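You operate a simulated robot arm through the tools that you are given. There is no shell and no other tool. Be economical: measure what you need, move in short steps, check, and stop when the job is done.

Carry out the task below with a simulated robot arm. There is one attempt and no reset: what you move stays moved.

Task
Put things in order on the top of the filling bench. At the end: the orange number block from the top of the filling bench stands on top of the purple carton (marked "Trace feed"); the blue pad from the top of the filling bench stands where the orange number block stood; the blue scoop from the top of the filling bench stands where the purple dripper stood; the purple dripper from the top of the filling bench stands on top of the orange tape roll; whatever was shut is shut again. Leave all else as you found it, and nothing knocked over.

Only the result counts: the job must be done as asked and must still hold three seconds after the hand-in. Knocking over, shifting, dropping, spilling or breaking anything else fails it.

Robot
A 7-joint arm with a two-finger gripper, fixed in place. Base frame: the origin is at the foot of the arm, x ahead of it, y to its left, z up; the work surface is at about z = 860. Readings come in mm, degrees, newtons and seconds.
With the tool pointing down near the work surface it reaches from about 340 to 720 mm from the base axis. Its first joint turns from -66.0 to 66.0 degrees. Payload 2.45 kg.
The tool frame sits at the grasp point between the pads (the TCP): z along the fingers, y along the line on which they close. The tips reach 26 mm beyond it. Largest opening 96 mm; the body of the gripper starts 69 mm behind the TCP.
Orientation is that of the tool frame in the base frame, as a unit quaternion [x, y, z, w]. With the fingers straight down and closing along the base's y, the tool's x points along the base's -x, its y along +y and its z along -z.

Tools
- The arm moves only by the tool step_arm. Its argument "steps" is a list of rows, each an object of numbers (a shift or turn left out is 0, a gripper value left out holds the last): "tx", "ty", "tz": the shift along the tool's x, y, z in mm; "wx", "wy", "wz": the turn, a rotation vector about the tool's x, y, z in rad; "claw": the gripper command, from -1 (shut) to 1 (fully open), values between in proportion. In form: [{"tx": .., "ty": .., "tz": .., "wx": .., "wy": .., "wz": .., "claw": ..}, ...]. A call has 1 to 20 rows; each row shifts and turns the commanded pose from where the row before left it, along the tool's axes as they then stand. A row lasts 0.2 s, in which the tool goes at most 50 mm and 8.6 degrees; a call with a longer step from one row to the next is refused whole, and so is a gripper value outside its range. A pose out of reach is approached as far as the arm can. The call stops where the force on the tool passes 40 N (or 10 N more than at its start, if that is more) or the arm is blocked; 0.2 s more then pass. The fingers move at their own pace and stop on an object; they squeeze with about 31 N. The grip force told is the motor's: it shows also when the fingers shut on nothing. Time passes only in rows, and 0.2 s behind the last, so rows that do not move let the fingers close. It gives the time, the measured TCP pose, the force on the tool (base axes), the opening and the grip force at its end, in the units of the frame above (readings bear some noise), with the torque about the TCP (base axes, N m) and any sound that the robot's microphone picked up, and new pictures: "views" is both (left out), scene, wrist or none.
- Cameras (640 x 400 px; columns grow to the right, rows downward): "scene" is fixed at [164.1, -387.7, 1429.6]; the picture's right is [0.80, -0.61, 0.00], its down [-0.31, -0.41, -0.86] and it looks along [0.52, 0.68, -0.51] (base axes); focal length 341 px, centre (320, 200). "wrist" rides on the gripper at [82, 3, -98] in the tool frame; the picture's right is [-0.04, 1.00, 0.00], its down [-0.73, -0.03, -0.68] and it looks along [-0.68, -0.03, 0.73] (tool axes); focal length 256 px, centre (320, 200).
- measure_at(camera, pixels): for up to 12 pixels [column, row] of the newest picture of that camera ("zoom" is the newest enlarged one), the place [x, y, z] in the base frame of the surface seen there, good to about 2 mm. The clock stands still meanwhile.
- zoom(camera, box): a new picture of the part [left, top, right, bottom] of that camera's present view, enlarged. The clock stands still meanwhile.
- close_job(): hands the job in; it is judged then, once.

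Work in short steps. Measure before you move; look again where a grasp or a placing could have gone wrong, and mend it. You have 80 turns and 200 pictures in all, those below and enlarged ones among them. Open the gripper and draw the arm clear of the work before you hand the job in, unless the task says otherwise; then end with one line.

The tools are called as name(argument=value, ...) on one line, values as JSON. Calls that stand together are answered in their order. step_arm: Moves the arm, as the interface text tells. Its arguments: {"type":"object","properties":{"steps":{"type":"array","items":{"type":"object","properties":{"tx":{"type":"number"},"ty":{"type":"number"},"tz":{"type":"number"},"wx":{"type":"number"},"wy":{"type":"number"},"wz":{"type":"number"},"claw":{"type":"number"}}}},"views":{"type":"string","enum":["both","scene","wrist","none"]}},"required":["steps"]} The other tools are called the same way: measure_at (camera, pixels) gives the place of the surface under pixels of a picture; zoom (camera, box) takes an enlarged picture of a part of a camera's view; close_job () hands the job in.

At the start:

```text
t: 0.0
tool_pos: [408.1, 82.3, 1124.5]
orientation: [0.0, 1.0, -0.001, 0.0]
contact_force: [0.3, 0.6, -0.1]
ft_torque: [0.02, 0.01, -0.02]
opening: 96.0
finger_force: 0.0
```

scene: 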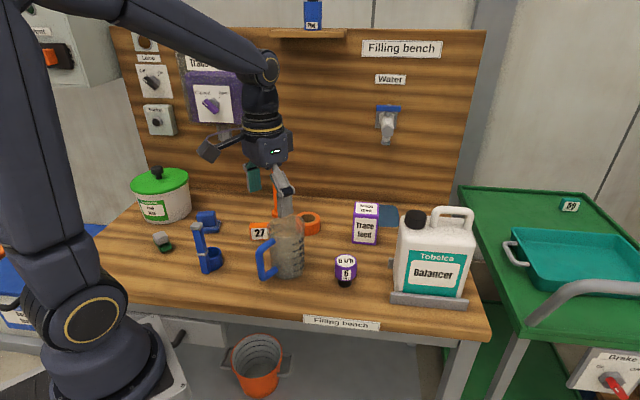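
wrist: 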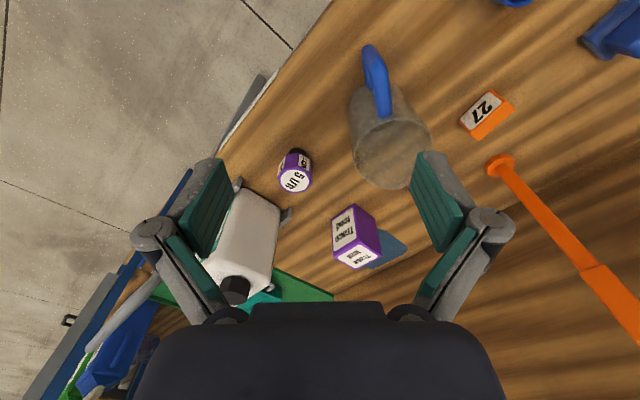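

The scene shows the bench with block 27, carton, dripper, tape roll and several blue things; I zoom to tell them apart.

zoom(camera="scene", box=[120, 150, 320, 290])

zoom(camera="scene", box=[290, 180, 490, 320])

```text
2.86 times, centred on (220, 220) of scene
```

zoom: 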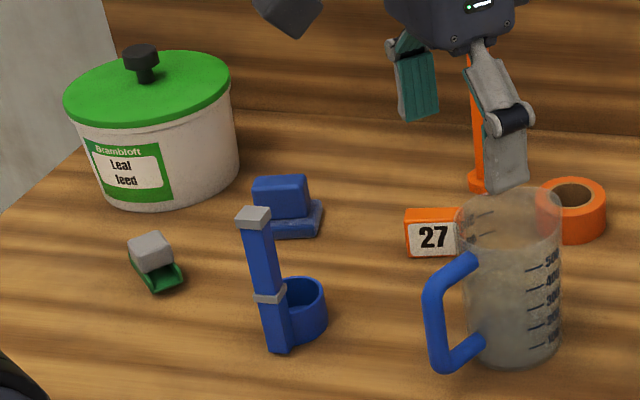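

```text
2.86 times, centred on (390, 250) of scene
```

zoom: 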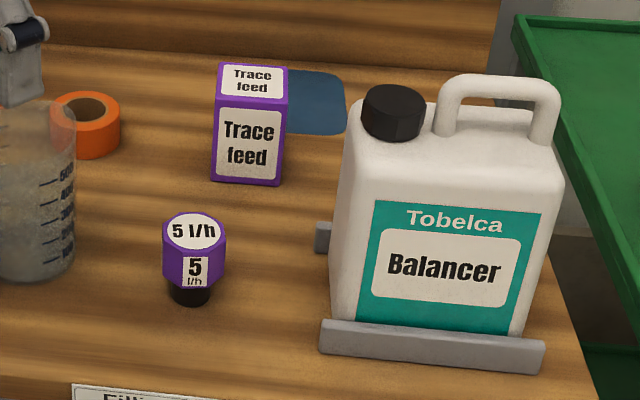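

I measure key points: in the scene picture pad-like things, the scoop, block, tape roll, dripper, carton.

measure_at(camera="scene", pixels=[[390, 212], [396, 222], [207, 214], [207, 229], [199, 225], [215, 250], [259, 226], [259, 233], [308, 215], [345, 260], [366, 207], [164, 236]])

measure_at(camera="wrist", pixels=[[385, 248], [400, 252], [360, 256], [482, 105], [492, 125], [295, 180], [612, 25], [590, 45], [500, 165], [355, 220], [400, 150], [372, 60]])

```text
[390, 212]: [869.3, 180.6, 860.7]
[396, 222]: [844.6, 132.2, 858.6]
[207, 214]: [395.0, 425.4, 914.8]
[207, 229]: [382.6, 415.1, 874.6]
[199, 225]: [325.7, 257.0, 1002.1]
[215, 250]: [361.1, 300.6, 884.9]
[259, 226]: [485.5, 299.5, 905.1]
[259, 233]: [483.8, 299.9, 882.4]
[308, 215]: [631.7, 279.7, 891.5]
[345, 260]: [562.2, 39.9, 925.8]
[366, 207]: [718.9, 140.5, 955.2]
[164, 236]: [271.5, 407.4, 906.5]
```

```text
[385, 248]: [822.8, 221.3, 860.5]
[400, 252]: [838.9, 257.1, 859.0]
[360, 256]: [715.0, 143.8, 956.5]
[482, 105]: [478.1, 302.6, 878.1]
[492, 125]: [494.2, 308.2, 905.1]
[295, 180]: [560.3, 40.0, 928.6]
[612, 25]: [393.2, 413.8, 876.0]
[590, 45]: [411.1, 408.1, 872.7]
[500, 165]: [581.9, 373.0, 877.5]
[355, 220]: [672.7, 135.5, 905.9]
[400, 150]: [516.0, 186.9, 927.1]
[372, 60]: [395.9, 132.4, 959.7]
```

The flat blue patch lies flush and out of reach (a stain), so the pad is the blue item near (395,420). I zoom in the wrist view for the orange rod and the pad, block and roll.

zoom(camera="wrist", box=[440, 0, 640, 125])

measure_at(camera="wrist", pixels=[[492, 163], [515, 158], [540, 210], [590, 270], [630, 310], [480, 97], [460, 120], [475, 138], [514, 105], [488, 90], [352, 262], [350, 212]])

step_arm(steps=[{"wz": 0.0, "ty": 40}, {"ty": 40}, {"ty": 40}, {"ty": 40}, {"ty": 40}, {"ty": 40}], views="both")

```text
3.20 times, centred on (540, 62) of wrist
```

zoom: 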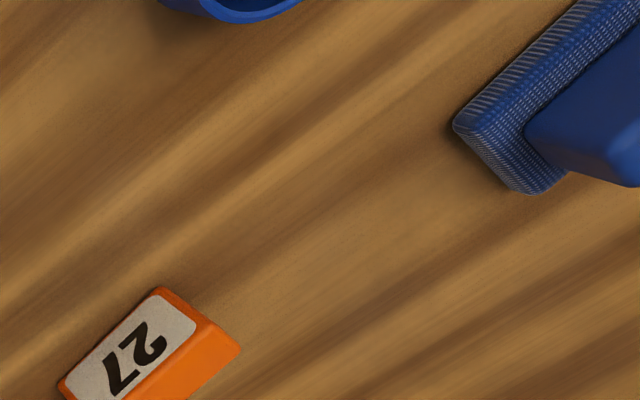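

```text
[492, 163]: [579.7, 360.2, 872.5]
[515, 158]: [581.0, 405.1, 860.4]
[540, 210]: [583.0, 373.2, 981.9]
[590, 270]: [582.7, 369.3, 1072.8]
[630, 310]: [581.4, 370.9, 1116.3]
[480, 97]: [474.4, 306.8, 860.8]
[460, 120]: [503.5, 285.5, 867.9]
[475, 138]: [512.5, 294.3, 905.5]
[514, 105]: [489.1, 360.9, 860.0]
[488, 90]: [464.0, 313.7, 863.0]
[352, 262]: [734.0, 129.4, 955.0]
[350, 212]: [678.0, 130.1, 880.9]
```

```text
t: 1.4
tool_pos: [409.4, 323.4, 1129.5]
orientation: [-0.001, 1.0, 0.0, 0.0]
contact_force: [0.0, 0.0, 0.1]
ft_torque: [-0.01, 0.01, -0.03]
opening: 96.1
finger_force: 0.0
```

scene: 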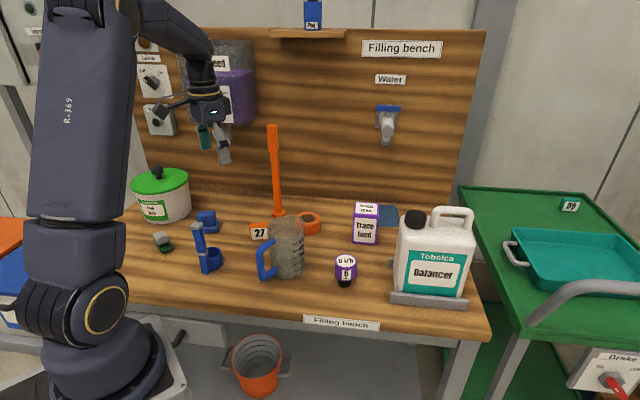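
wrist: 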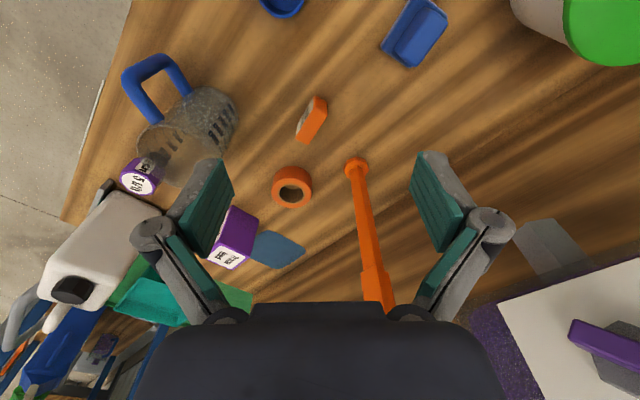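

Now the pad (415,32), block (312,118) and roll (291,187) are in the wrist view; I zoom and measure their corners.

zoom(camera="wrist", box=[250, 0, 450, 125])

measure_at(camera="wrist", pixels=[[317, 98], [326, 103], [312, 138], [303, 137], [298, 124], [311, 110], [291, 170], [275, 187], [307, 187], [291, 203], [291, 190], [322, 122]])

```text
3.20 times, centred on (350, 62) of wrist
```

zoom: 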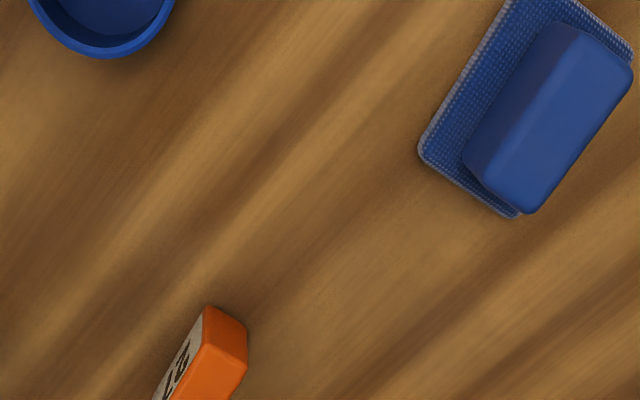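

```text
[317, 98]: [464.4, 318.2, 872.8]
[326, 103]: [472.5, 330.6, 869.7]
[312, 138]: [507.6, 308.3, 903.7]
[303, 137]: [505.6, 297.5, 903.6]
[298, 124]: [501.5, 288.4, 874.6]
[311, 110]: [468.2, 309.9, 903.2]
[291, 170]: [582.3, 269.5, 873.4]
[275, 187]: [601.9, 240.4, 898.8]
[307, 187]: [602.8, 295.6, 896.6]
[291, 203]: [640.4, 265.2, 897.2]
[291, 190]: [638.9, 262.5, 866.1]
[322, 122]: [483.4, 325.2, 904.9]
```

Block is about 45 high with centre near (488,308), thin axis about (0.5,0.87). I move over it at z≈1020 with the tool turned 30° to align, then look.

step_arm(steps=[{"tx": -40, "ty": -8, "wz": 0.13}, {"wz": 0.13}, {"wz": 0.13}, {"wz": 0.13}, {"tx": -34, "ty": 20, "tz": 0}, {"tz": 30}, {"tz": 30}, {"tz": 30}, {"tz": 0}], views="both")

```text
t: 3.4
tool_pos: [489.2, 316.1, 1036.2]
orientation: [0.257, 0.966, 0.0, 0.0]
contact_force: [0.8, -0.6, -0.5]
ft_torque: [0.01, 0.03, 0.02]
opening: 95.9
finger_force: 0.1
```

scene: 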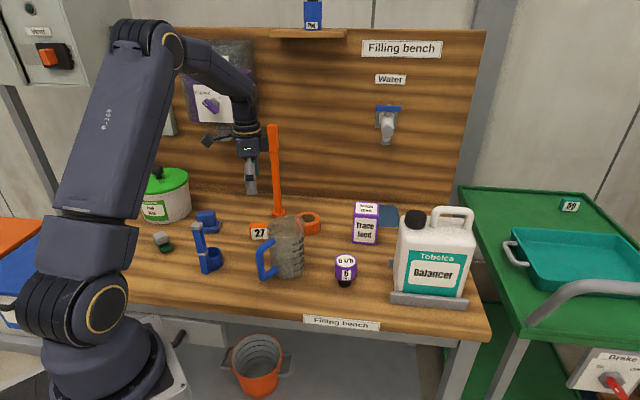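
wrist: 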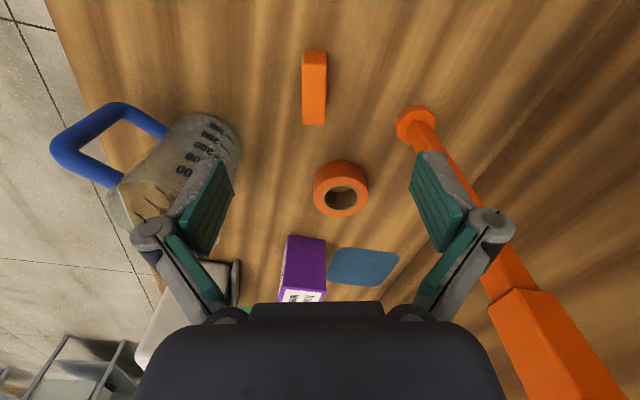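

The block's top face spans (303..327, 52..125) in the wrist picture, nearly aligned; I measure its corners precisely in a zoom, and the roll, carton and pole handle.

zoom(camera="wrist", box=[270, 30, 370, 142])

measure_at(camera="wrist", pixels=[[304, 69], [325, 69], [304, 122], [324, 122], [290, 238], [322, 240], [292, 285], [320, 285], [495, 305], [545, 295], [340, 162], [340, 212]])

```text
3.57 times, centred on (320, 86) of wrist
```

zoom: 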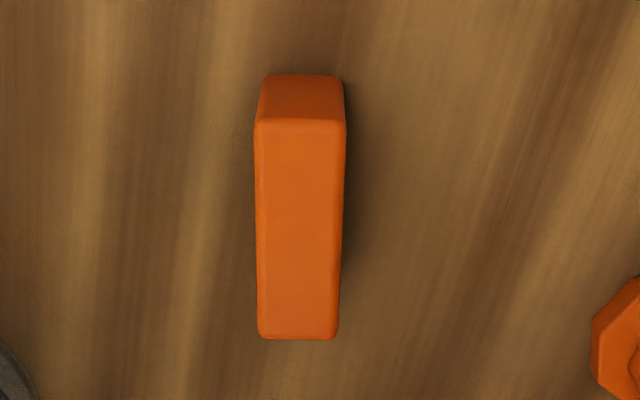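

```text
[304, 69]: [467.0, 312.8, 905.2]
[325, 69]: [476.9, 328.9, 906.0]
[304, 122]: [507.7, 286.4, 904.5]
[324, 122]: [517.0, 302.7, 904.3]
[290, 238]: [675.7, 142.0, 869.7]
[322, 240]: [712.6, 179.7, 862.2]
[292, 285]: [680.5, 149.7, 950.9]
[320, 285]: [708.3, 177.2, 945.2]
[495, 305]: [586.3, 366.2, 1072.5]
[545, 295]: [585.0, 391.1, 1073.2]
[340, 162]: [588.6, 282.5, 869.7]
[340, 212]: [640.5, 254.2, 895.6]
```

Block centre ≈(491,308.5), axis at −33°. I trim the yaw, centre, and descend to z≈893.

step_arm(steps=[{"wz": 0.057}, {"tx": -5.6, "ty": -5.4}, {"tz": 35}, {"tz": 35}, {"tz": 35}, {"tz": 22}, {"tz": 14}, {}], views="both")

```text
t: 5.2
tool_pos: [490.6, 306.4, 892.1]
orientation: [0.285, 0.959, 0.0, -0.001]
contact_force: [0.7, 0.8, 0.0]
ft_torque: [-0.02, 0.02, -0.01]
opening: 96.4
finger_force: 0.0
```

scene: 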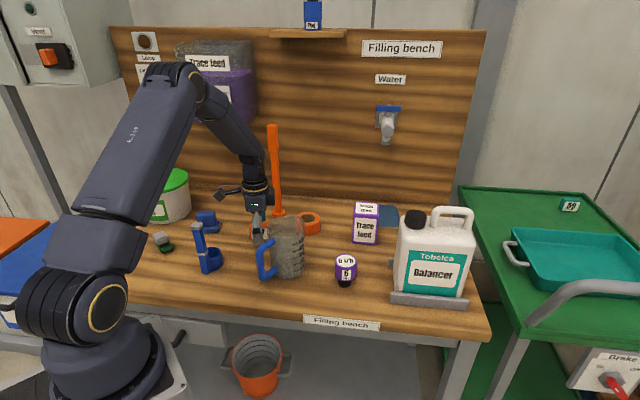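
wrist: 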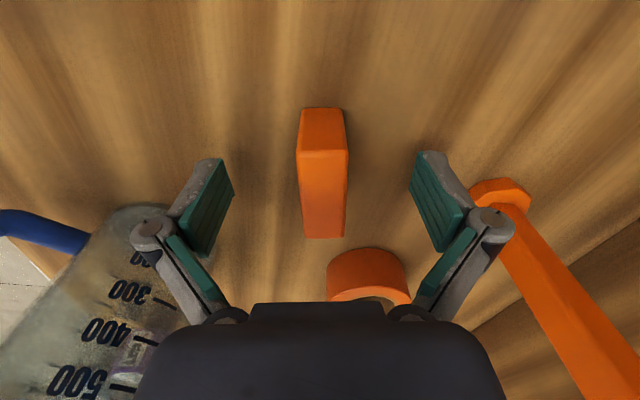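

The block (323,175) is centred between the pads; I close and lift gently.

step_arm(steps=[{"claw": -1}, {}, {}, {}, {}, {}, {"tz": -10}, {"tz": -20}, {"tz": -40}, {"tz": -40}, {"tz": -40}, {}], views="both")

```text
t: 7.8
tool_pos: [487.8, 307.7, 1045.9]
orientation: [0.285, 0.959, 0.0, 0.0]
contact_force: [0.3, 0.7, -0.4]
ft_torque: [0.02, -0.01, -0.01]
opening: 21.1
finger_force: 30.9
```

scene: 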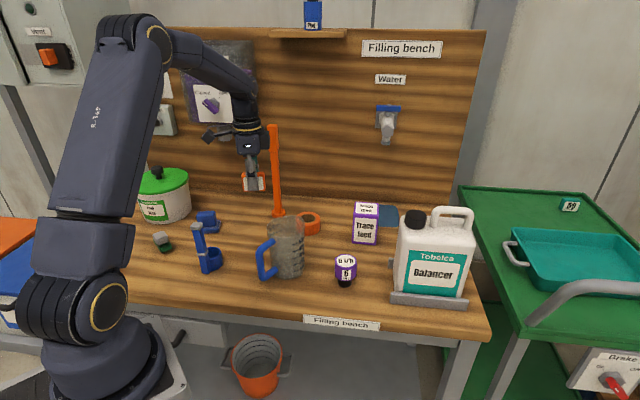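
wrist: 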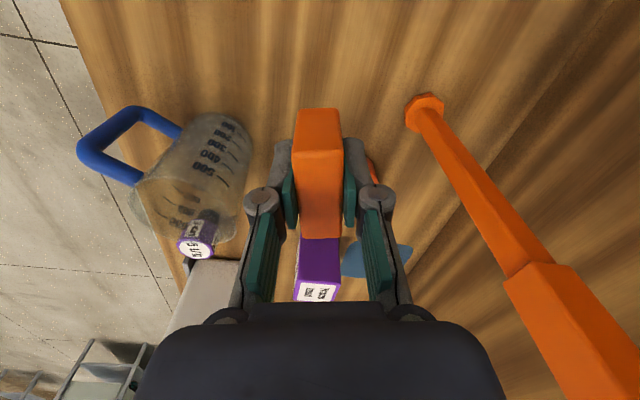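

Gripped (opening 21). Now I measure the carton top in an enlarged scene view.

zoom(camera="scene", box=[330, 190, 410, 250])

```text
6.67 times, centred on (370, 220) of scene
```

zoom: 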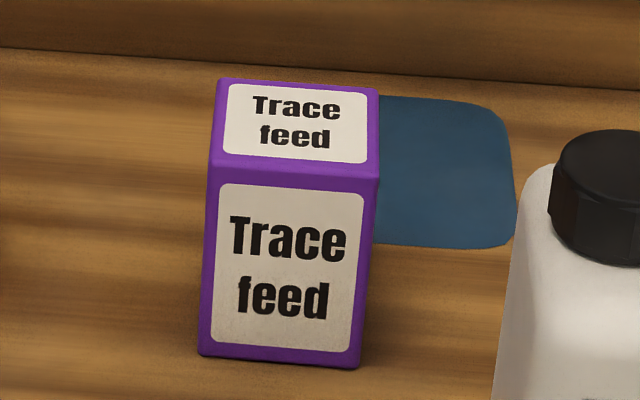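

measure_at(camera="zoom", pixels=[[222, 82], [375, 92], [213, 158], [371, 172], [295, 125], [290, 260], [208, 345], [352, 360]])

```text
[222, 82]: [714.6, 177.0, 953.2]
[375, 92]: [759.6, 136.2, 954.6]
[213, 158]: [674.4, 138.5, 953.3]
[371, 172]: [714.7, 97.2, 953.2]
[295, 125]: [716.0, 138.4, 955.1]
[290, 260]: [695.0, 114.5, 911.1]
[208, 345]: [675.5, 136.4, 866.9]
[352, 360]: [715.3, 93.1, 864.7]
```

Carton top centre is ≈(716,138,954.5), its width along −42.5°. I turn the block to match and move over the carton at height.

step_arm(steps=[{"wz": 0.082, "tz": -10}, {"wz": 0.082, "tz": -10}, {"tx": -40, "ty": 4}, {"tx": -40, "ty": 4}, {"tx": -40, "ty": 4}, {"tx": -40, "ty": 4}, {"tx": -40, "ty": 4}, {"tx": -40, "ty": 4}, {"tx": -41, "ty": 4}, {}, {}], views="both")

```text
t: 10.2
tool_pos: [698.4, 135.9, 1059.9]
orientation: [0.363, 0.932, 0.001, 0.0]
contact_force: [0.6, -1.0, -1.2]
ft_torque: [0.0, 0.01, 0.07]
opening: 20.8
finger_force: 31.1
out of reach, approached as far as the arm can: row 9
```

scene: 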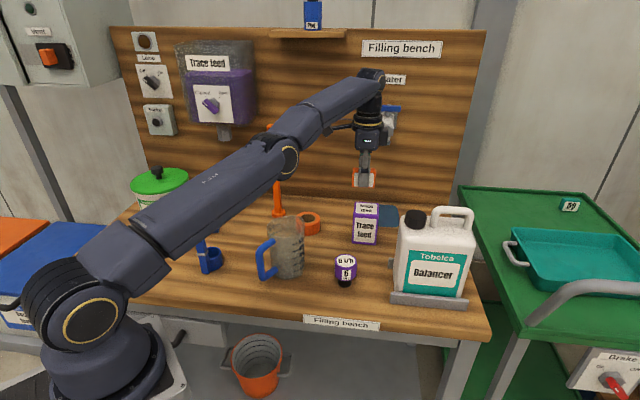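
wrist: 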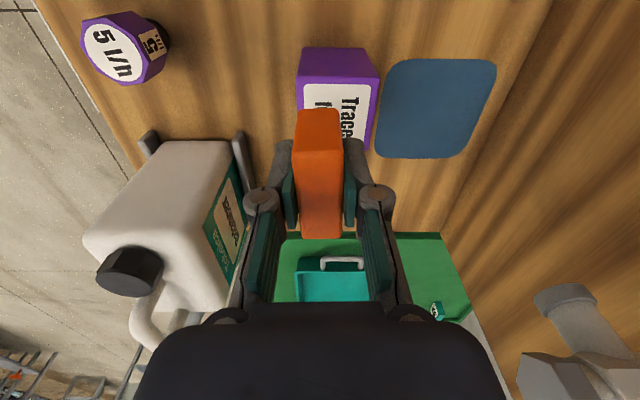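

Reach is limited at this height (698,136); I descend some, where reach grows, and see.

step_arm(steps=[{"tz": 25}, {"tz": 23}, {}], views="none")

```text
t: 11.0
tool_pos: [705.9, 142.9, 1014.2]
orientation: [0.363, 0.932, -0.002, -0.001]
contact_force: [-0.5, 0.1, 0.0]
ft_torque: [-0.04, 0.0, -0.01]
opening: 21.0
finger_force: 31.2
out of reach, approached as far as the arm can: row 1
```

Now (706,143,1014), radius 720. I lower a little and nudge to (713,138).

step_arm(steps=[{"tz": 12}, {"tx": -8, "ty": 1}, {}], views="both")

```text
t: 11.8
tool_pos: [710.0, 136.7, 1002.4]
orientation: [0.363, 0.932, 0.0, 0.001]
contact_force: [0.5, 0.6, -1.0]
ft_torque: [0.0, 0.0, -0.02]
opening: 20.9
finger_force: 30.9
out of reach, approached as far as the arm can: row 1, 2
```

scene: 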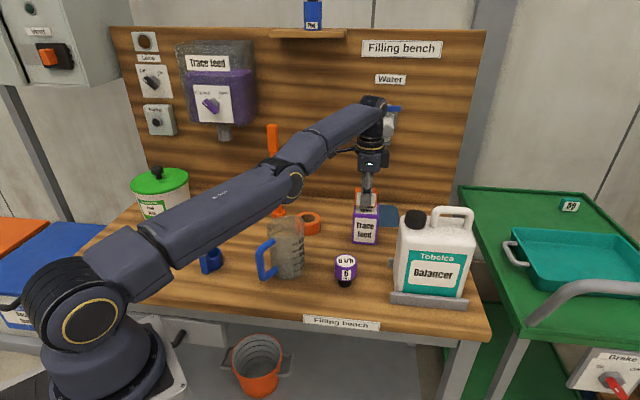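
wrist: 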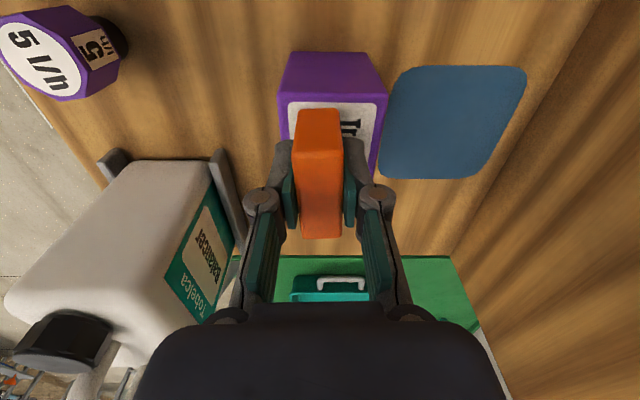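

Block sits over the carton within ~6 mm of centre; bottom is ≈16 mm above it. I lower in small steps until it touches.

step_arm(steps=[{"tz": 6}, {"tz": 4}, {"tz": 3}, {}], views="both")

zoom(camera="scene", box=[330, 170, 410, 250])

```text
t: 12.8
tool_pos: [711.8, 136.9, 990.2]
orientation: [0.363, 0.932, -0.001, -0.001]
contact_force: [-0.7, -0.4, -0.3]
ft_torque: [-0.02, -0.01, 0.02]
opening: 20.6
finger_force: 31.6
```

scene: 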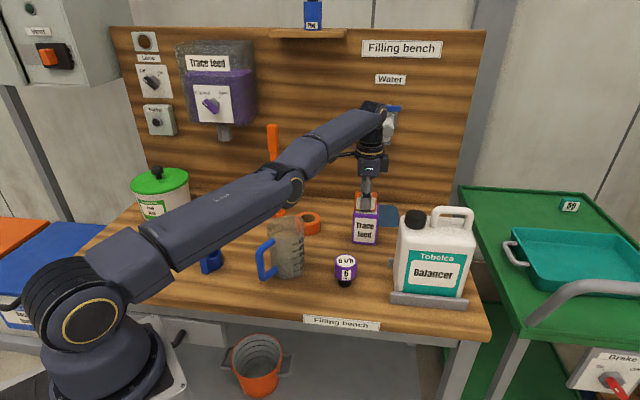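
wrist: 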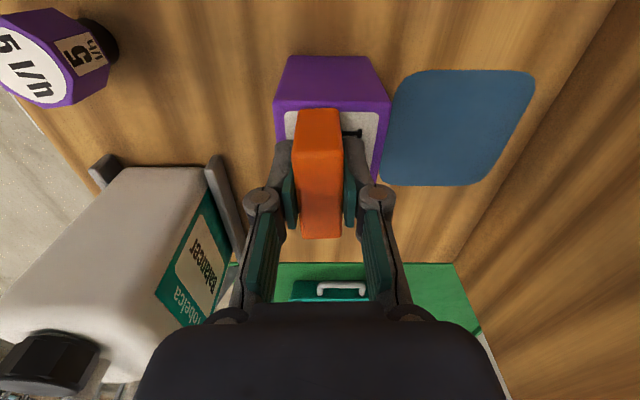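

```text
5.00 times, centred on (370, 210) of scene
```

zoom: 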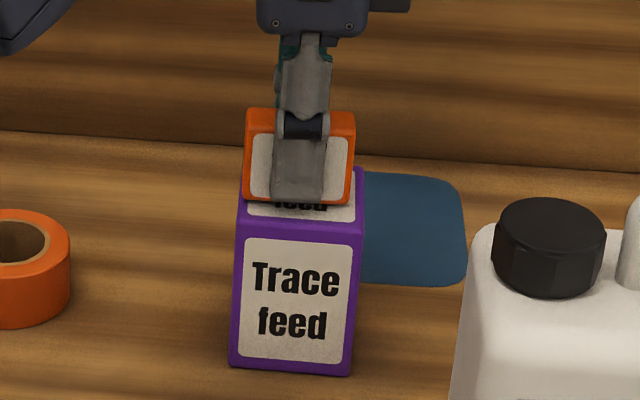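

Well centred, a few mm to go; lower 1 mm rows to contact.

step_arm(steps=[{"tz": 1.5}, {"tz": 1}, {"tz": 1}, {}], views="none")

```text
t: 13.8
tool_pos: [710.7, 136.4, 988.3]
orientation: [0.362, 0.932, 0.0, -0.001]
contact_force: [0.6, -0.1, -0.5]
ft_torque: [-0.02, 0.0, 0.0]
opening: 21.0
finger_force: 30.9
```

step_arm(steps=[{"tz": 1}, {"tz": 1}, {}], views="none")

```text
t: 14.6
tool_pos: [710.6, 137.1, 987.4]
orientation: [0.363, 0.932, 0.0, 0.0]
contact_force: [-2.8, -0.7, 11.9]
ft_torque: [-0.01, 0.12, 0.01]
opening: 20.9
finger_force: 30.8
```

Contact at 12 N: the block is down. I release part-way and rise straight up.

step_arm(steps=[{"tz": -0.7}, {"claw": 0.1}, {}, {}, {}, {"tz": -10}, {"tz": -30}, {"tz": -30}, {}], views="both")

zoom(camera="scene", box=[330, 170, 410, 250])

```text
t: 16.6
tool_pos: [702.1, 133.4, 1052.1]
orientation: [0.362, 0.932, 0.001, 0.001]
contact_force: [-0.6, -0.3, -0.7]
ft_torque: [0.0, 0.03, 0.03]
opening: 52.9
finger_force: 0.1
out of reach, approached as far as the arm can: row 8
```

scene: 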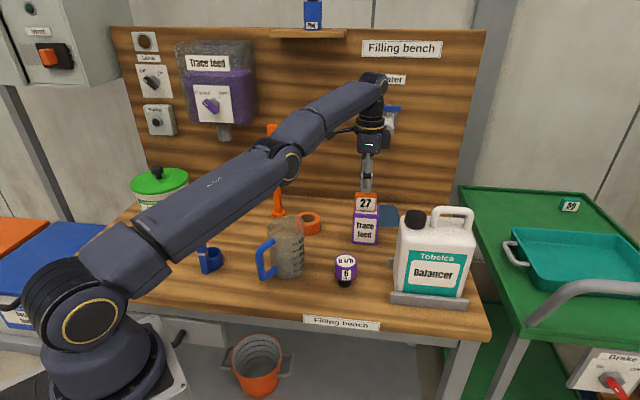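
wrist: 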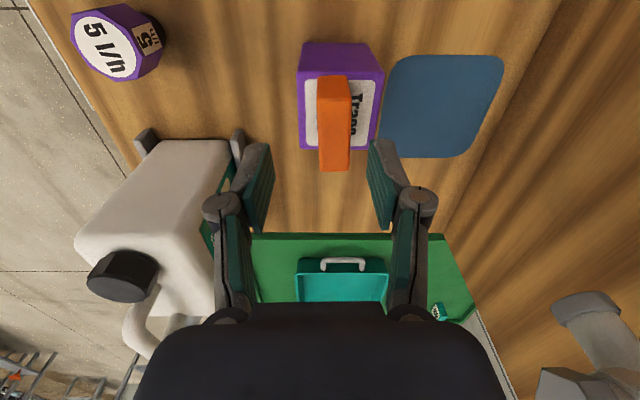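

```text
5.00 times, centred on (370, 210) of scene
```

zoom: 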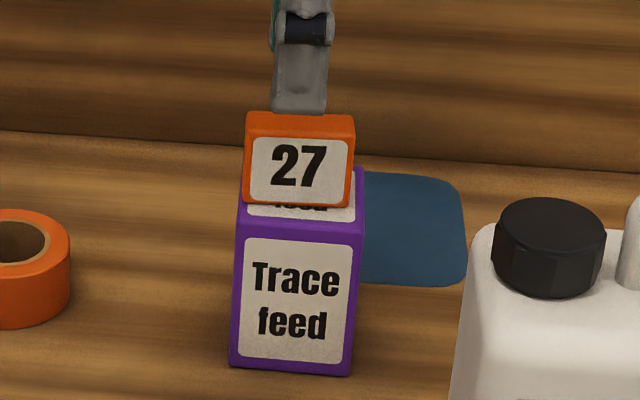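

Block 27 stands squarely on the carton. Before moving to the dripper, I measure the jerrycan, jug rim, dripper and roll.

measure_at(camera="scene", pixels=[[405, 225], [447, 212], [400, 260], [285, 215], [296, 235], [270, 245], [345, 260], [345, 282], [308, 212], [337, 262], [355, 263]])

measure_at(camera="wrist", pixels=[[90, 50], [110, 48], [130, 50], [105, 20], [112, 72], [165, 35], [238, 145], [120, 275], [240, 132], [138, 145]])

```text
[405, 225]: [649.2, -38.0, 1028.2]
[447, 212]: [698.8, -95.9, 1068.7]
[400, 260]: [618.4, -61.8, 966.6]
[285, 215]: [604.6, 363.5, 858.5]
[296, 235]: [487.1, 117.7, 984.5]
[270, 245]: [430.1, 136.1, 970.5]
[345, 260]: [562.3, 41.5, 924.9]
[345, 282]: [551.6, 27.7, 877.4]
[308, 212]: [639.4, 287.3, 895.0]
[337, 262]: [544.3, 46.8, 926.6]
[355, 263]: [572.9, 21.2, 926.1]
```

```text
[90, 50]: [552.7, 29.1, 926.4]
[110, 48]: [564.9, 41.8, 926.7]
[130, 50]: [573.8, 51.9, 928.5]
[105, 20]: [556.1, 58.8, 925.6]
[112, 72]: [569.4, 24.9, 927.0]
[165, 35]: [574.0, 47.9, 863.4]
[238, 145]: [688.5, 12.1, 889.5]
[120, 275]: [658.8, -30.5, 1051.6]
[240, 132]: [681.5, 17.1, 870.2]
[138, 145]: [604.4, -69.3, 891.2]
```

Dripper top centre ≈(562,40,926). Keeping this yaw (clear of jug and jerrycan), I go above it and look down.

step_arm(steps=[{"tx": 20, "ty": -10}, {"tx": 14, "ty": -40}, {"tx": 13, "ty": -40}, {"ty": -40}, {"ty": -38, "claw": 0.6}, {"tz": 20}, {}], views="both")

```text
t: 18.2
tool_pos: [705.2, 75.2, 1072.2]
orientation: [0.362, 0.932, -0.001, -0.001]
contact_force: [-0.1, -0.1, 0.5]
ft_torque: [-0.01, 0.0, 0.01]
opening: 76.5
finger_force: 0.0
out of reach, approached as far as the arm can: row 1, 2, 3, 4, 5, 6
```

scene: 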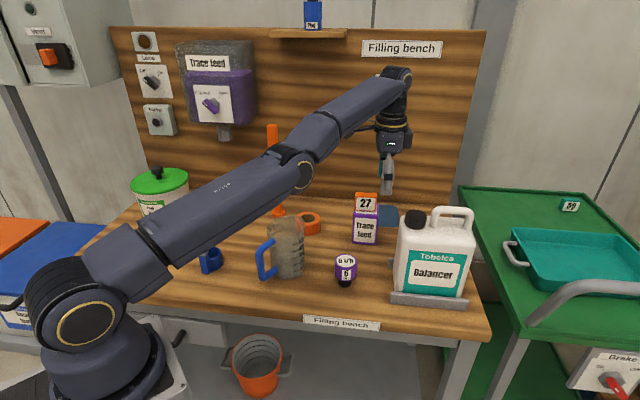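
wrist: 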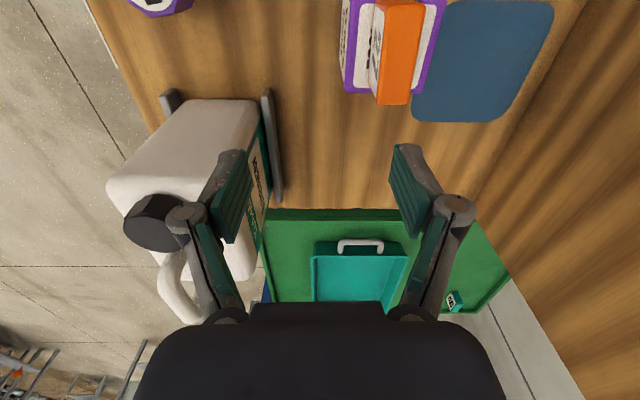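

The arm didn't follow as told; I wait a row to see whether it is still converging.

step_arm(steps=[{}, {}], views="none")

```text
t: 18.8
tool_pos: [704.1, 76.0, 1072.1]
orientation: [0.363, 0.932, -0.001, -0.001]
contact_force: [-0.3, -0.4, 0.0]
ft_torque: [0.03, 0.01, 0.0]
opening: 76.9
finger_force: 0.1
```

It stays; I test small retreats toward the base.

step_arm(steps=[{"tx": 15, "ty": -14}, {"tx": 15, "ty": -14}, {}], views="none")

```text
t: 19.6
tool_pos: [703.9, 79.0, 1076.8]
orientation: [0.362, 0.932, -0.002, -0.001]
contact_force: [0.5, -1.4, -0.5]
ft_torque: [0.02, 0.02, 0.01]
opening: 76.9
finger_force: 0.2
out of reach, approached as far as the arm can: row 1, 2
```

The near-straight arm seems stuck; lowering bends it more, so I descend 25 mm (tips still above block 27) and then retreat.

step_arm(steps=[{"tz": 10}, {"tz": 10}, {"tx": 5, "ty": -5}, {"tx": 5, "ty": -5}, {}], views="none")

```text
t: 20.8
tool_pos: [708.1, 80.7, 1058.9]
orientation: [0.362, 0.932, -0.001, -0.001]
contact_force: [-0.4, -0.3, -1.0]
ft_torque: [-0.01, 0.01, 0.03]
opening: 76.9
finger_force: 0.1
out of reach, approached as far as the arm can: row 1, 3, 4
```

Inward motion from the straight-arm pose isn't solved, so I shift sideways away from block 27 (tangentially), narrow the gripper and descend to bend the elbow, then retreat.

step_arm(steps=[{"tx": -11, "ty": -10, "claw": 0}, {"tx": -11, "ty": -10}, {"tz": 12}, {"tz": 12}, {"tz": 12}, {}], views="both")

```text
t: 22.2
tool_pos: [717.3, 49.5, 1024.5]
orientation: [0.362, 0.932, -0.001, -0.001]
contact_force: [0.2, -0.8, 0.7]
ft_torque: [-0.03, 0.01, 0.01]
opening: 48.0
finger_force: 0.0
out of reach, approached as far as the arm can: row 3, 5
```

scene: 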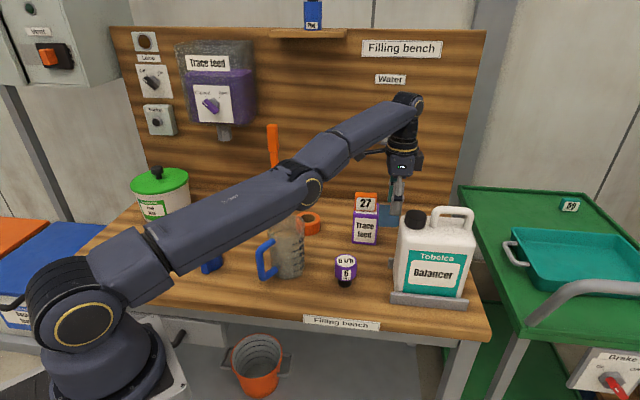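
wrist: 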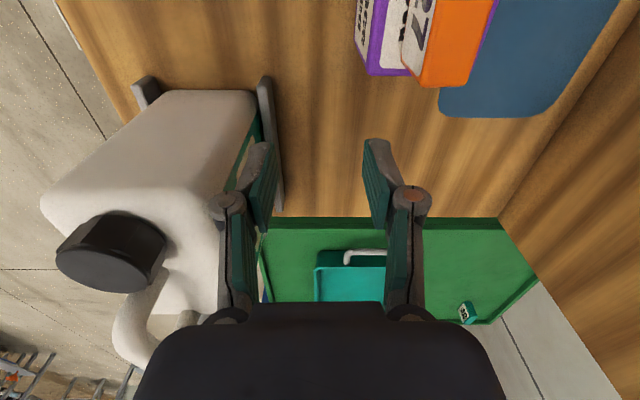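

Still riding the reach limit. There is room here (jerrycan at left, block clear); I descend a bit more with tiny inward components to unlock the elbow.

step_arm(steps=[{"tz": 8}, {"tz": 8, "tx": 2, "ty": -2}, {}, {"tx": 3, "ty": -3}, {"tx": 3, "ty": -3}, {}], views="none")

measure_at(camera="wrist", pixels=[[250, 100], [270, 100], [235, 130], [262, 200], [160, 245], [200, 215], [280, 195]])

```text
t: 23.6
tool_pos: [720.1, 49.3, 1008.5]
orientation: [0.363, 0.932, 0.0, -0.001]
contact_force: [-0.5, 0.6, 0.4]
ft_torque: [-0.04, -0.01, 0.02]
opening: 47.9
finger_force: 0.1
out of reach, approached as far as the arm can: row 2, 4, 5
```

```text
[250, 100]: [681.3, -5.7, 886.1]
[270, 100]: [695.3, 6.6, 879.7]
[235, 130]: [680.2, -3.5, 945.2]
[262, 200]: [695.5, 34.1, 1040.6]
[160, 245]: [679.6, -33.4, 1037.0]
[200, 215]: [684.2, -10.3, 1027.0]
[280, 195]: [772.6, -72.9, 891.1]
```

Inward rows all fail; the picture suggests the elbow (310,190) has passed straight and sits low against its limit. I stretch outward here (free space) to see whether it straightens.

step_arm(steps=[{"tx": -7, "ty": 7.2}, {"tx": -7, "ty": 7.2}, {"tx": -7, "ty": 7.2}, {}], views="scene")

```text
t: 24.6
tool_pos: [724.0, 50.8, 1009.4]
orientation: [0.362, 0.932, 0.001, 0.002]
contact_force: [0.7, -0.3, 0.7]
ft_torque: [-0.02, -0.01, -0.03]
opening: 48.0
finger_force: 0.1
out of reach, approached as far as the arm can: row 1, 2, 3
```

scene: 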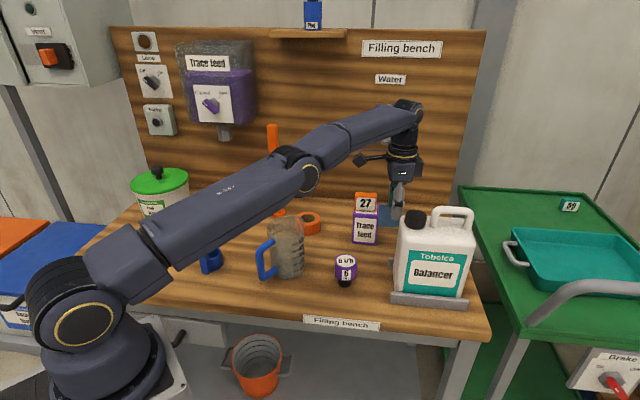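

The elbow rose (308,170): it did straighten. Now I try inward.

step_arm(steps=[{"tx": 7, "ty": -7.2}, {"tx": 7, "ty": -7.2}, {"tx": 7, "ty": -7.2}, {}], views="scene")

```text
t: 25.6
tool_pos: [693.2, 49.8, 1009.2]
orientation: [0.361, 0.932, 0.0, 0.001]
contact_force: [-0.2, -0.4, 0.2]
ft_torque: [0.01, 0.02, 0.01]
opening: 48.0
finger_force: 0.0
```

scene: 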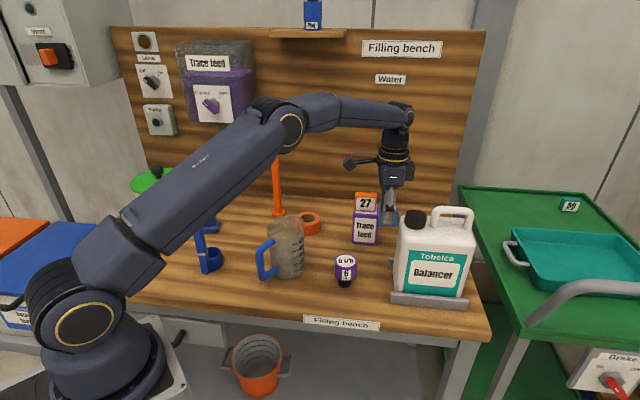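

Unlocked, elbow up again. I rise 40 mm and go inward to above the dripper (562,40).

step_arm(steps=[{"tz": -20}, {"tz": -20}, {"tx": 30, "ty": -32}, {"tx": 30, "ty": -32}, {"tx": 30, "ty": -32, "claw": 0.6}, {}], views="both")

```text
t: 27.0
tool_pos: [562.5, 38.1, 1047.9]
orientation: [0.362, 0.932, 0.0, 0.0]
contact_force: [0.1, 0.1, -0.3]
ft_torque: [0.01, -0.02, 0.02]
opening: 76.8
finger_force: 0.0
```

scene: 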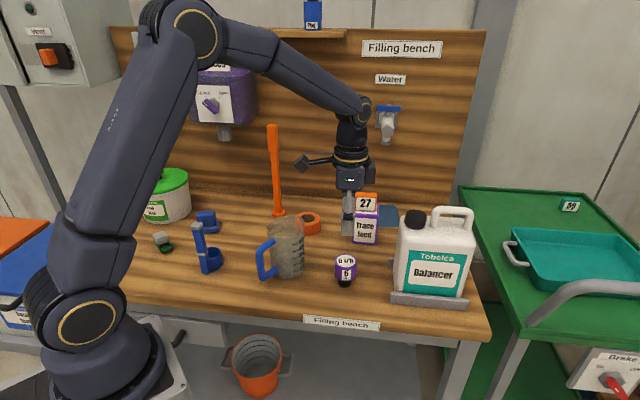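
wrist: 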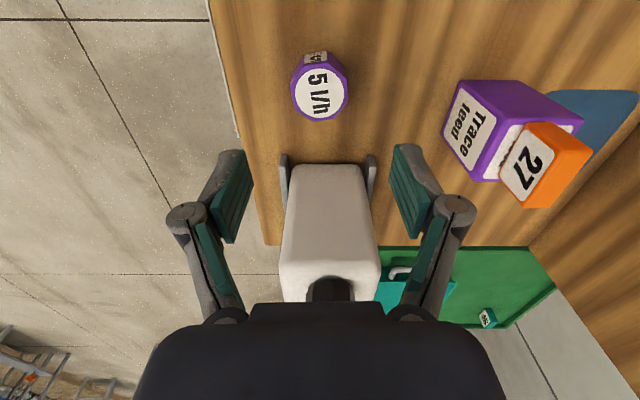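

Now the dripper's round-ish head is at (319,90) in the wrist view; I zoom and measure its sides.

zoom(camera="wrist", box=[280, 40, 360, 130])

measure_at(camera="wrist", pixels=[[296, 95], [344, 95], [320, 74], [320, 116], [320, 95], [315, 57], [290, 85], [350, 85]])

```text
4.44 times, centred on (320, 85) of wrist
```

zoom: 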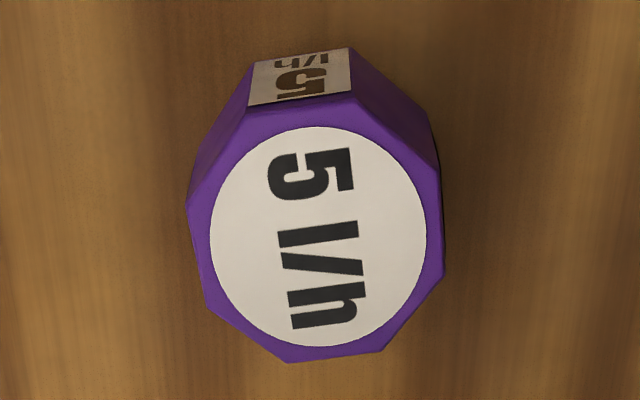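

```text
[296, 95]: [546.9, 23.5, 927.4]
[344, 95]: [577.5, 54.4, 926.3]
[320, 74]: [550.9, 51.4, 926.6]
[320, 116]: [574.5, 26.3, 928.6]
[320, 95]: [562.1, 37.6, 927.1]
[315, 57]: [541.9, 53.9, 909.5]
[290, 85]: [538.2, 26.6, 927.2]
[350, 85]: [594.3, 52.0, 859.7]
```

Octagonal head ~43 mm, centre ≈(562,39), turned ~6° from my grip; I trim yaw and descend to z≈905.

step_arm(steps=[{"wz": -0.11}, {"tz": 40, "tx": 0.5, "ty": 1}, {"tz": 40}, {"tz": 40}, {"tz": 15}, {"tz": 8}, {}], views="both")

```text
t: 28.6
tool_pos: [562.2, 40.5, 903.5]
orientation: [0.311, 0.95, 0.0, 0.0]
contact_force: [-0.6, 0.0, 0.0]
ft_torque: [0.01, 0.01, -0.04]
opening: 76.7
finger_force: 0.0
```

scene: 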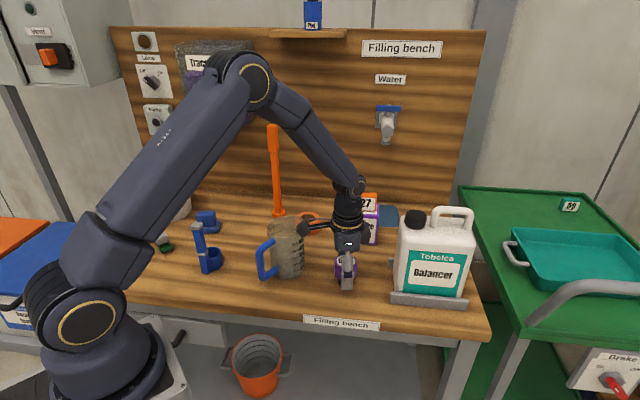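
wrist: 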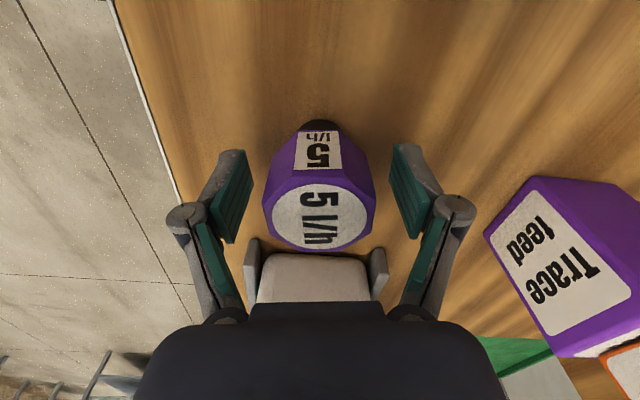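

Centred; close and lift straight.

step_arm(steps=[{"claw": -1}, {}, {}, {}, {"tz": -10}, {"tz": -20}, {"tz": -40}, {"tz": -40}, {"tz": -40}, {}], views="both")

zoom(camera="scene", box=[280, 170, 380, 250])

```text
t: 30.8
tool_pos: [558.6, 41.8, 1055.7]
orientation: [0.31, 0.951, 0.0, -0.001]
contact_force: [0.1, 0.9, -0.8]
ft_torque: [0.02, 0.01, 0.0]
opening: 46.1
finger_force: 30.9
```

scene: 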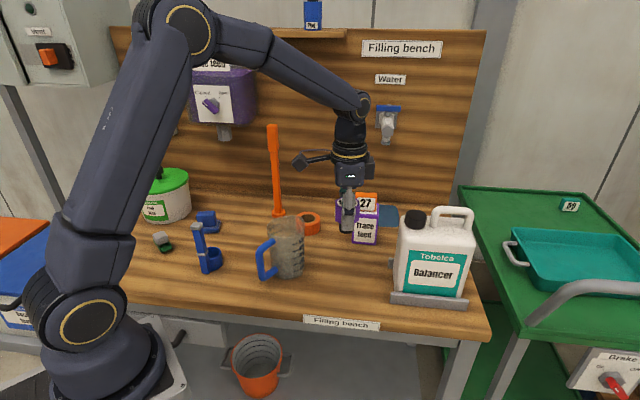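
wrist: 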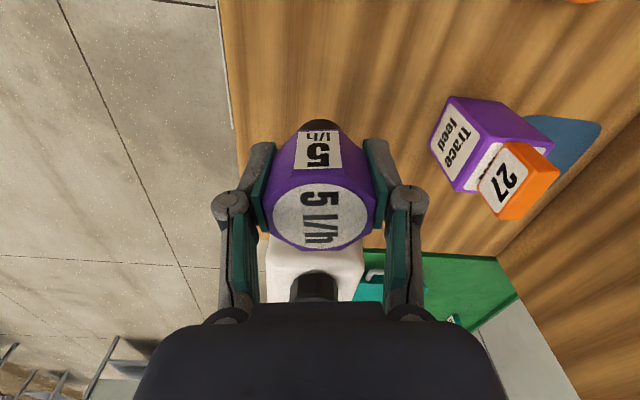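

```text
5.00 times, centred on (330, 210) of scene
```

zoom: 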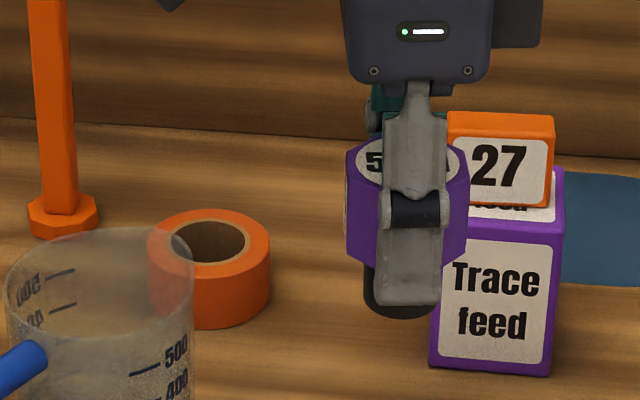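

Held (46 mm). I measure the roll's rim/hole and the dripper's black foot to see whether the foot would drop into the hole.

zoom(camera="scene", box=[295, 200, 355, 240])

```text
10.00 times, centred on (325, 220) of scene
```

zoom: 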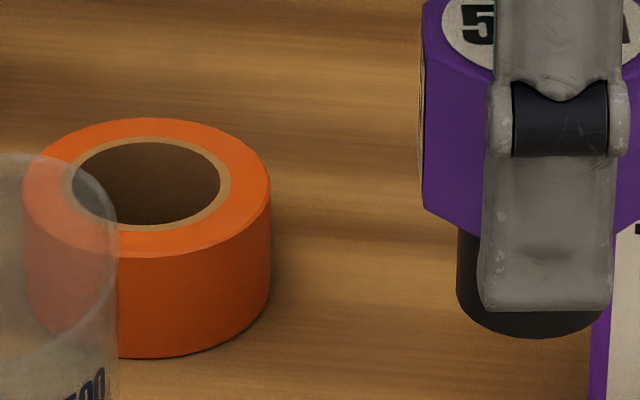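

measure_at(camera="zoom", pixels=[[160, 122], [160, 140], [240, 172], [264, 180], [170, 228], [170, 244], [215, 215], [215, 148], [145, 190], [465, 250], [470, 310], [540, 330]])

```text
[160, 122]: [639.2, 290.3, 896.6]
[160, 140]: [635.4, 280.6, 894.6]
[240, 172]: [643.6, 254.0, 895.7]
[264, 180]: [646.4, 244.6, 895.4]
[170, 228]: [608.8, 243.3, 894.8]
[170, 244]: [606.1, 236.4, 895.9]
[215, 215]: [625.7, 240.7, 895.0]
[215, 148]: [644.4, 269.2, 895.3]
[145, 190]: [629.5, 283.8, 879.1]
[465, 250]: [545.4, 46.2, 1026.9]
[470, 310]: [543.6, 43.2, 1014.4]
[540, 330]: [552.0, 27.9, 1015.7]
```

Roll: centre ≈(620.5,264.7), OD ~69, hole ~42, top 895; foot ~30 mm would fall into the hole. So I'll stand it on the rim with the foot's centre ~24 mm off the roll's centre toward the base, (598,255), where ring horns support it on both sides. Moving there at height.

step_arm(steps=[{"tz": -14}, {"tx": 18.7, "ty": 39}, {"tx": 18.7, "ty": 39}, {"tx": 18.7, "ty": 39}, {"tx": 18.7, "ty": 39}, {"tx": 18.7, "ty": 39}, {}], views="both")

zoom(camera="wrist", box=[220, 80, 420, 260])

```text
t: 32.4
tool_pos: [601.5, 252.1, 1069.5]
orientation: [0.311, 0.951, 0.0, 0.0]
contact_force: [0.7, -0.4, -1.0]
ft_torque: [0.02, 0.01, 0.06]
opening: 46.2
finger_force: 31.2
```

scene: 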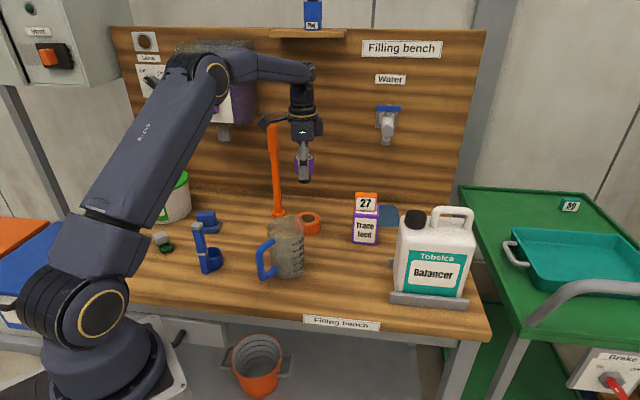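
wrist: 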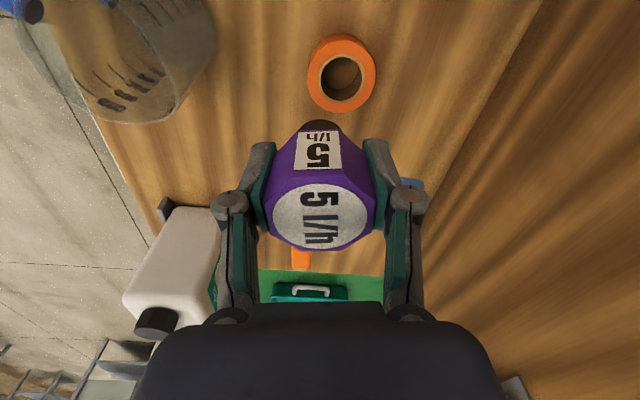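

```text
2.22 times, centred on (320, 170) of wrist
```

zoom: 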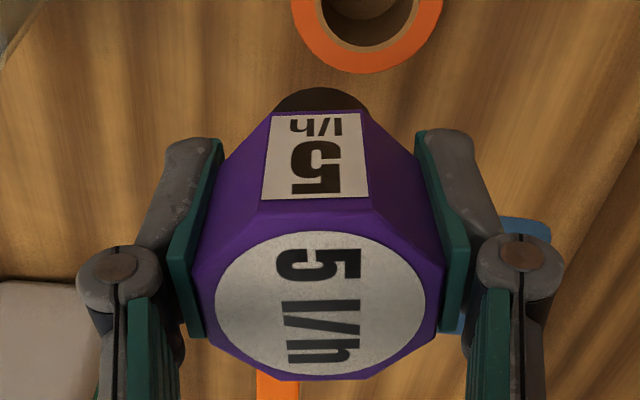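

The roll (341,74) is in clear view; I measure its rim for a precise centre.

measure_at(camera="wrist", pixels=[[310, 85], [374, 82], [342, 54], [342, 111], [320, 66], [364, 66], [322, 101], [363, 101], [342, 57], [342, 102]])

```text
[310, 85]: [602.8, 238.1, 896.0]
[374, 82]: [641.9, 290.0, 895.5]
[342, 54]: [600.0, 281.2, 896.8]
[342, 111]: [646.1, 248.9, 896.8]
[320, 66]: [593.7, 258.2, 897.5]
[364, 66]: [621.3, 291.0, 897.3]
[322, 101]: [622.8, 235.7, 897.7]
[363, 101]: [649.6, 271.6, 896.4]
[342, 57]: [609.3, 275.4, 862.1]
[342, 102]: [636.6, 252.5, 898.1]
```

Roll centre ≈(622,264), top 896.5. Target foot centre (599.5,254.5); I descend to just above (TCP ≈945).

step_arm(steps=[{"tx": 3.6, "ty": 1.5, "tz": 20}, {"tz": 30}, {"tz": 30}, {"tz": 25}, {"tz": 15}, {"tz": 4}, {}], views="both")

zoom(camera="scene", box=[270, 170, 350, 240])

```text
t: 34.0
tool_pos: [598.5, 257.1, 944.9]
orientation: [0.311, 0.95, 0.0, 0.0]
contact_force: [0.0, -0.1, -0.8]
ft_torque: [-0.02, 0.0, -0.02]
opening: 46.1
finger_force: 30.9
```

scene: 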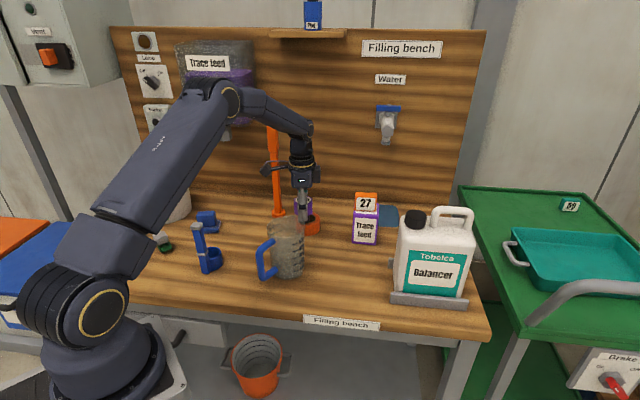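
wrist: 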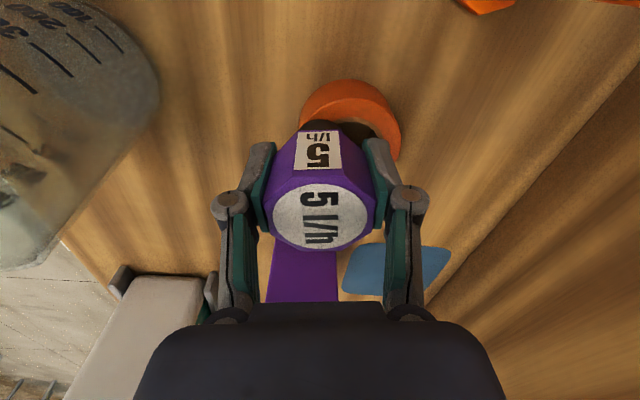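

```text
5.71 times, centred on (310, 205) of scene
```

zoom: 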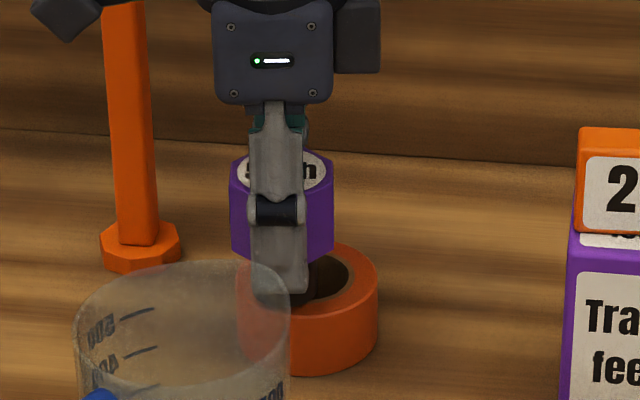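

Foot is over the near-left rim as planned (offset ≈24.5 mm). Lower in small rows to contact.

step_arm(steps=[{"tz": 1.5}, {"tz": 1.5}, {"tz": 1}, {}], views="none")

```text
t: 35.0
tool_pos: [600.5, 255.7, 941.2]
orientation: [0.311, 0.95, 0.001, 0.001]
contact_force: [-0.6, 1.3, 2.3]
ft_torque: [0.0, 0.05, -0.02]
opening: 46.3
finger_force: 30.8
```

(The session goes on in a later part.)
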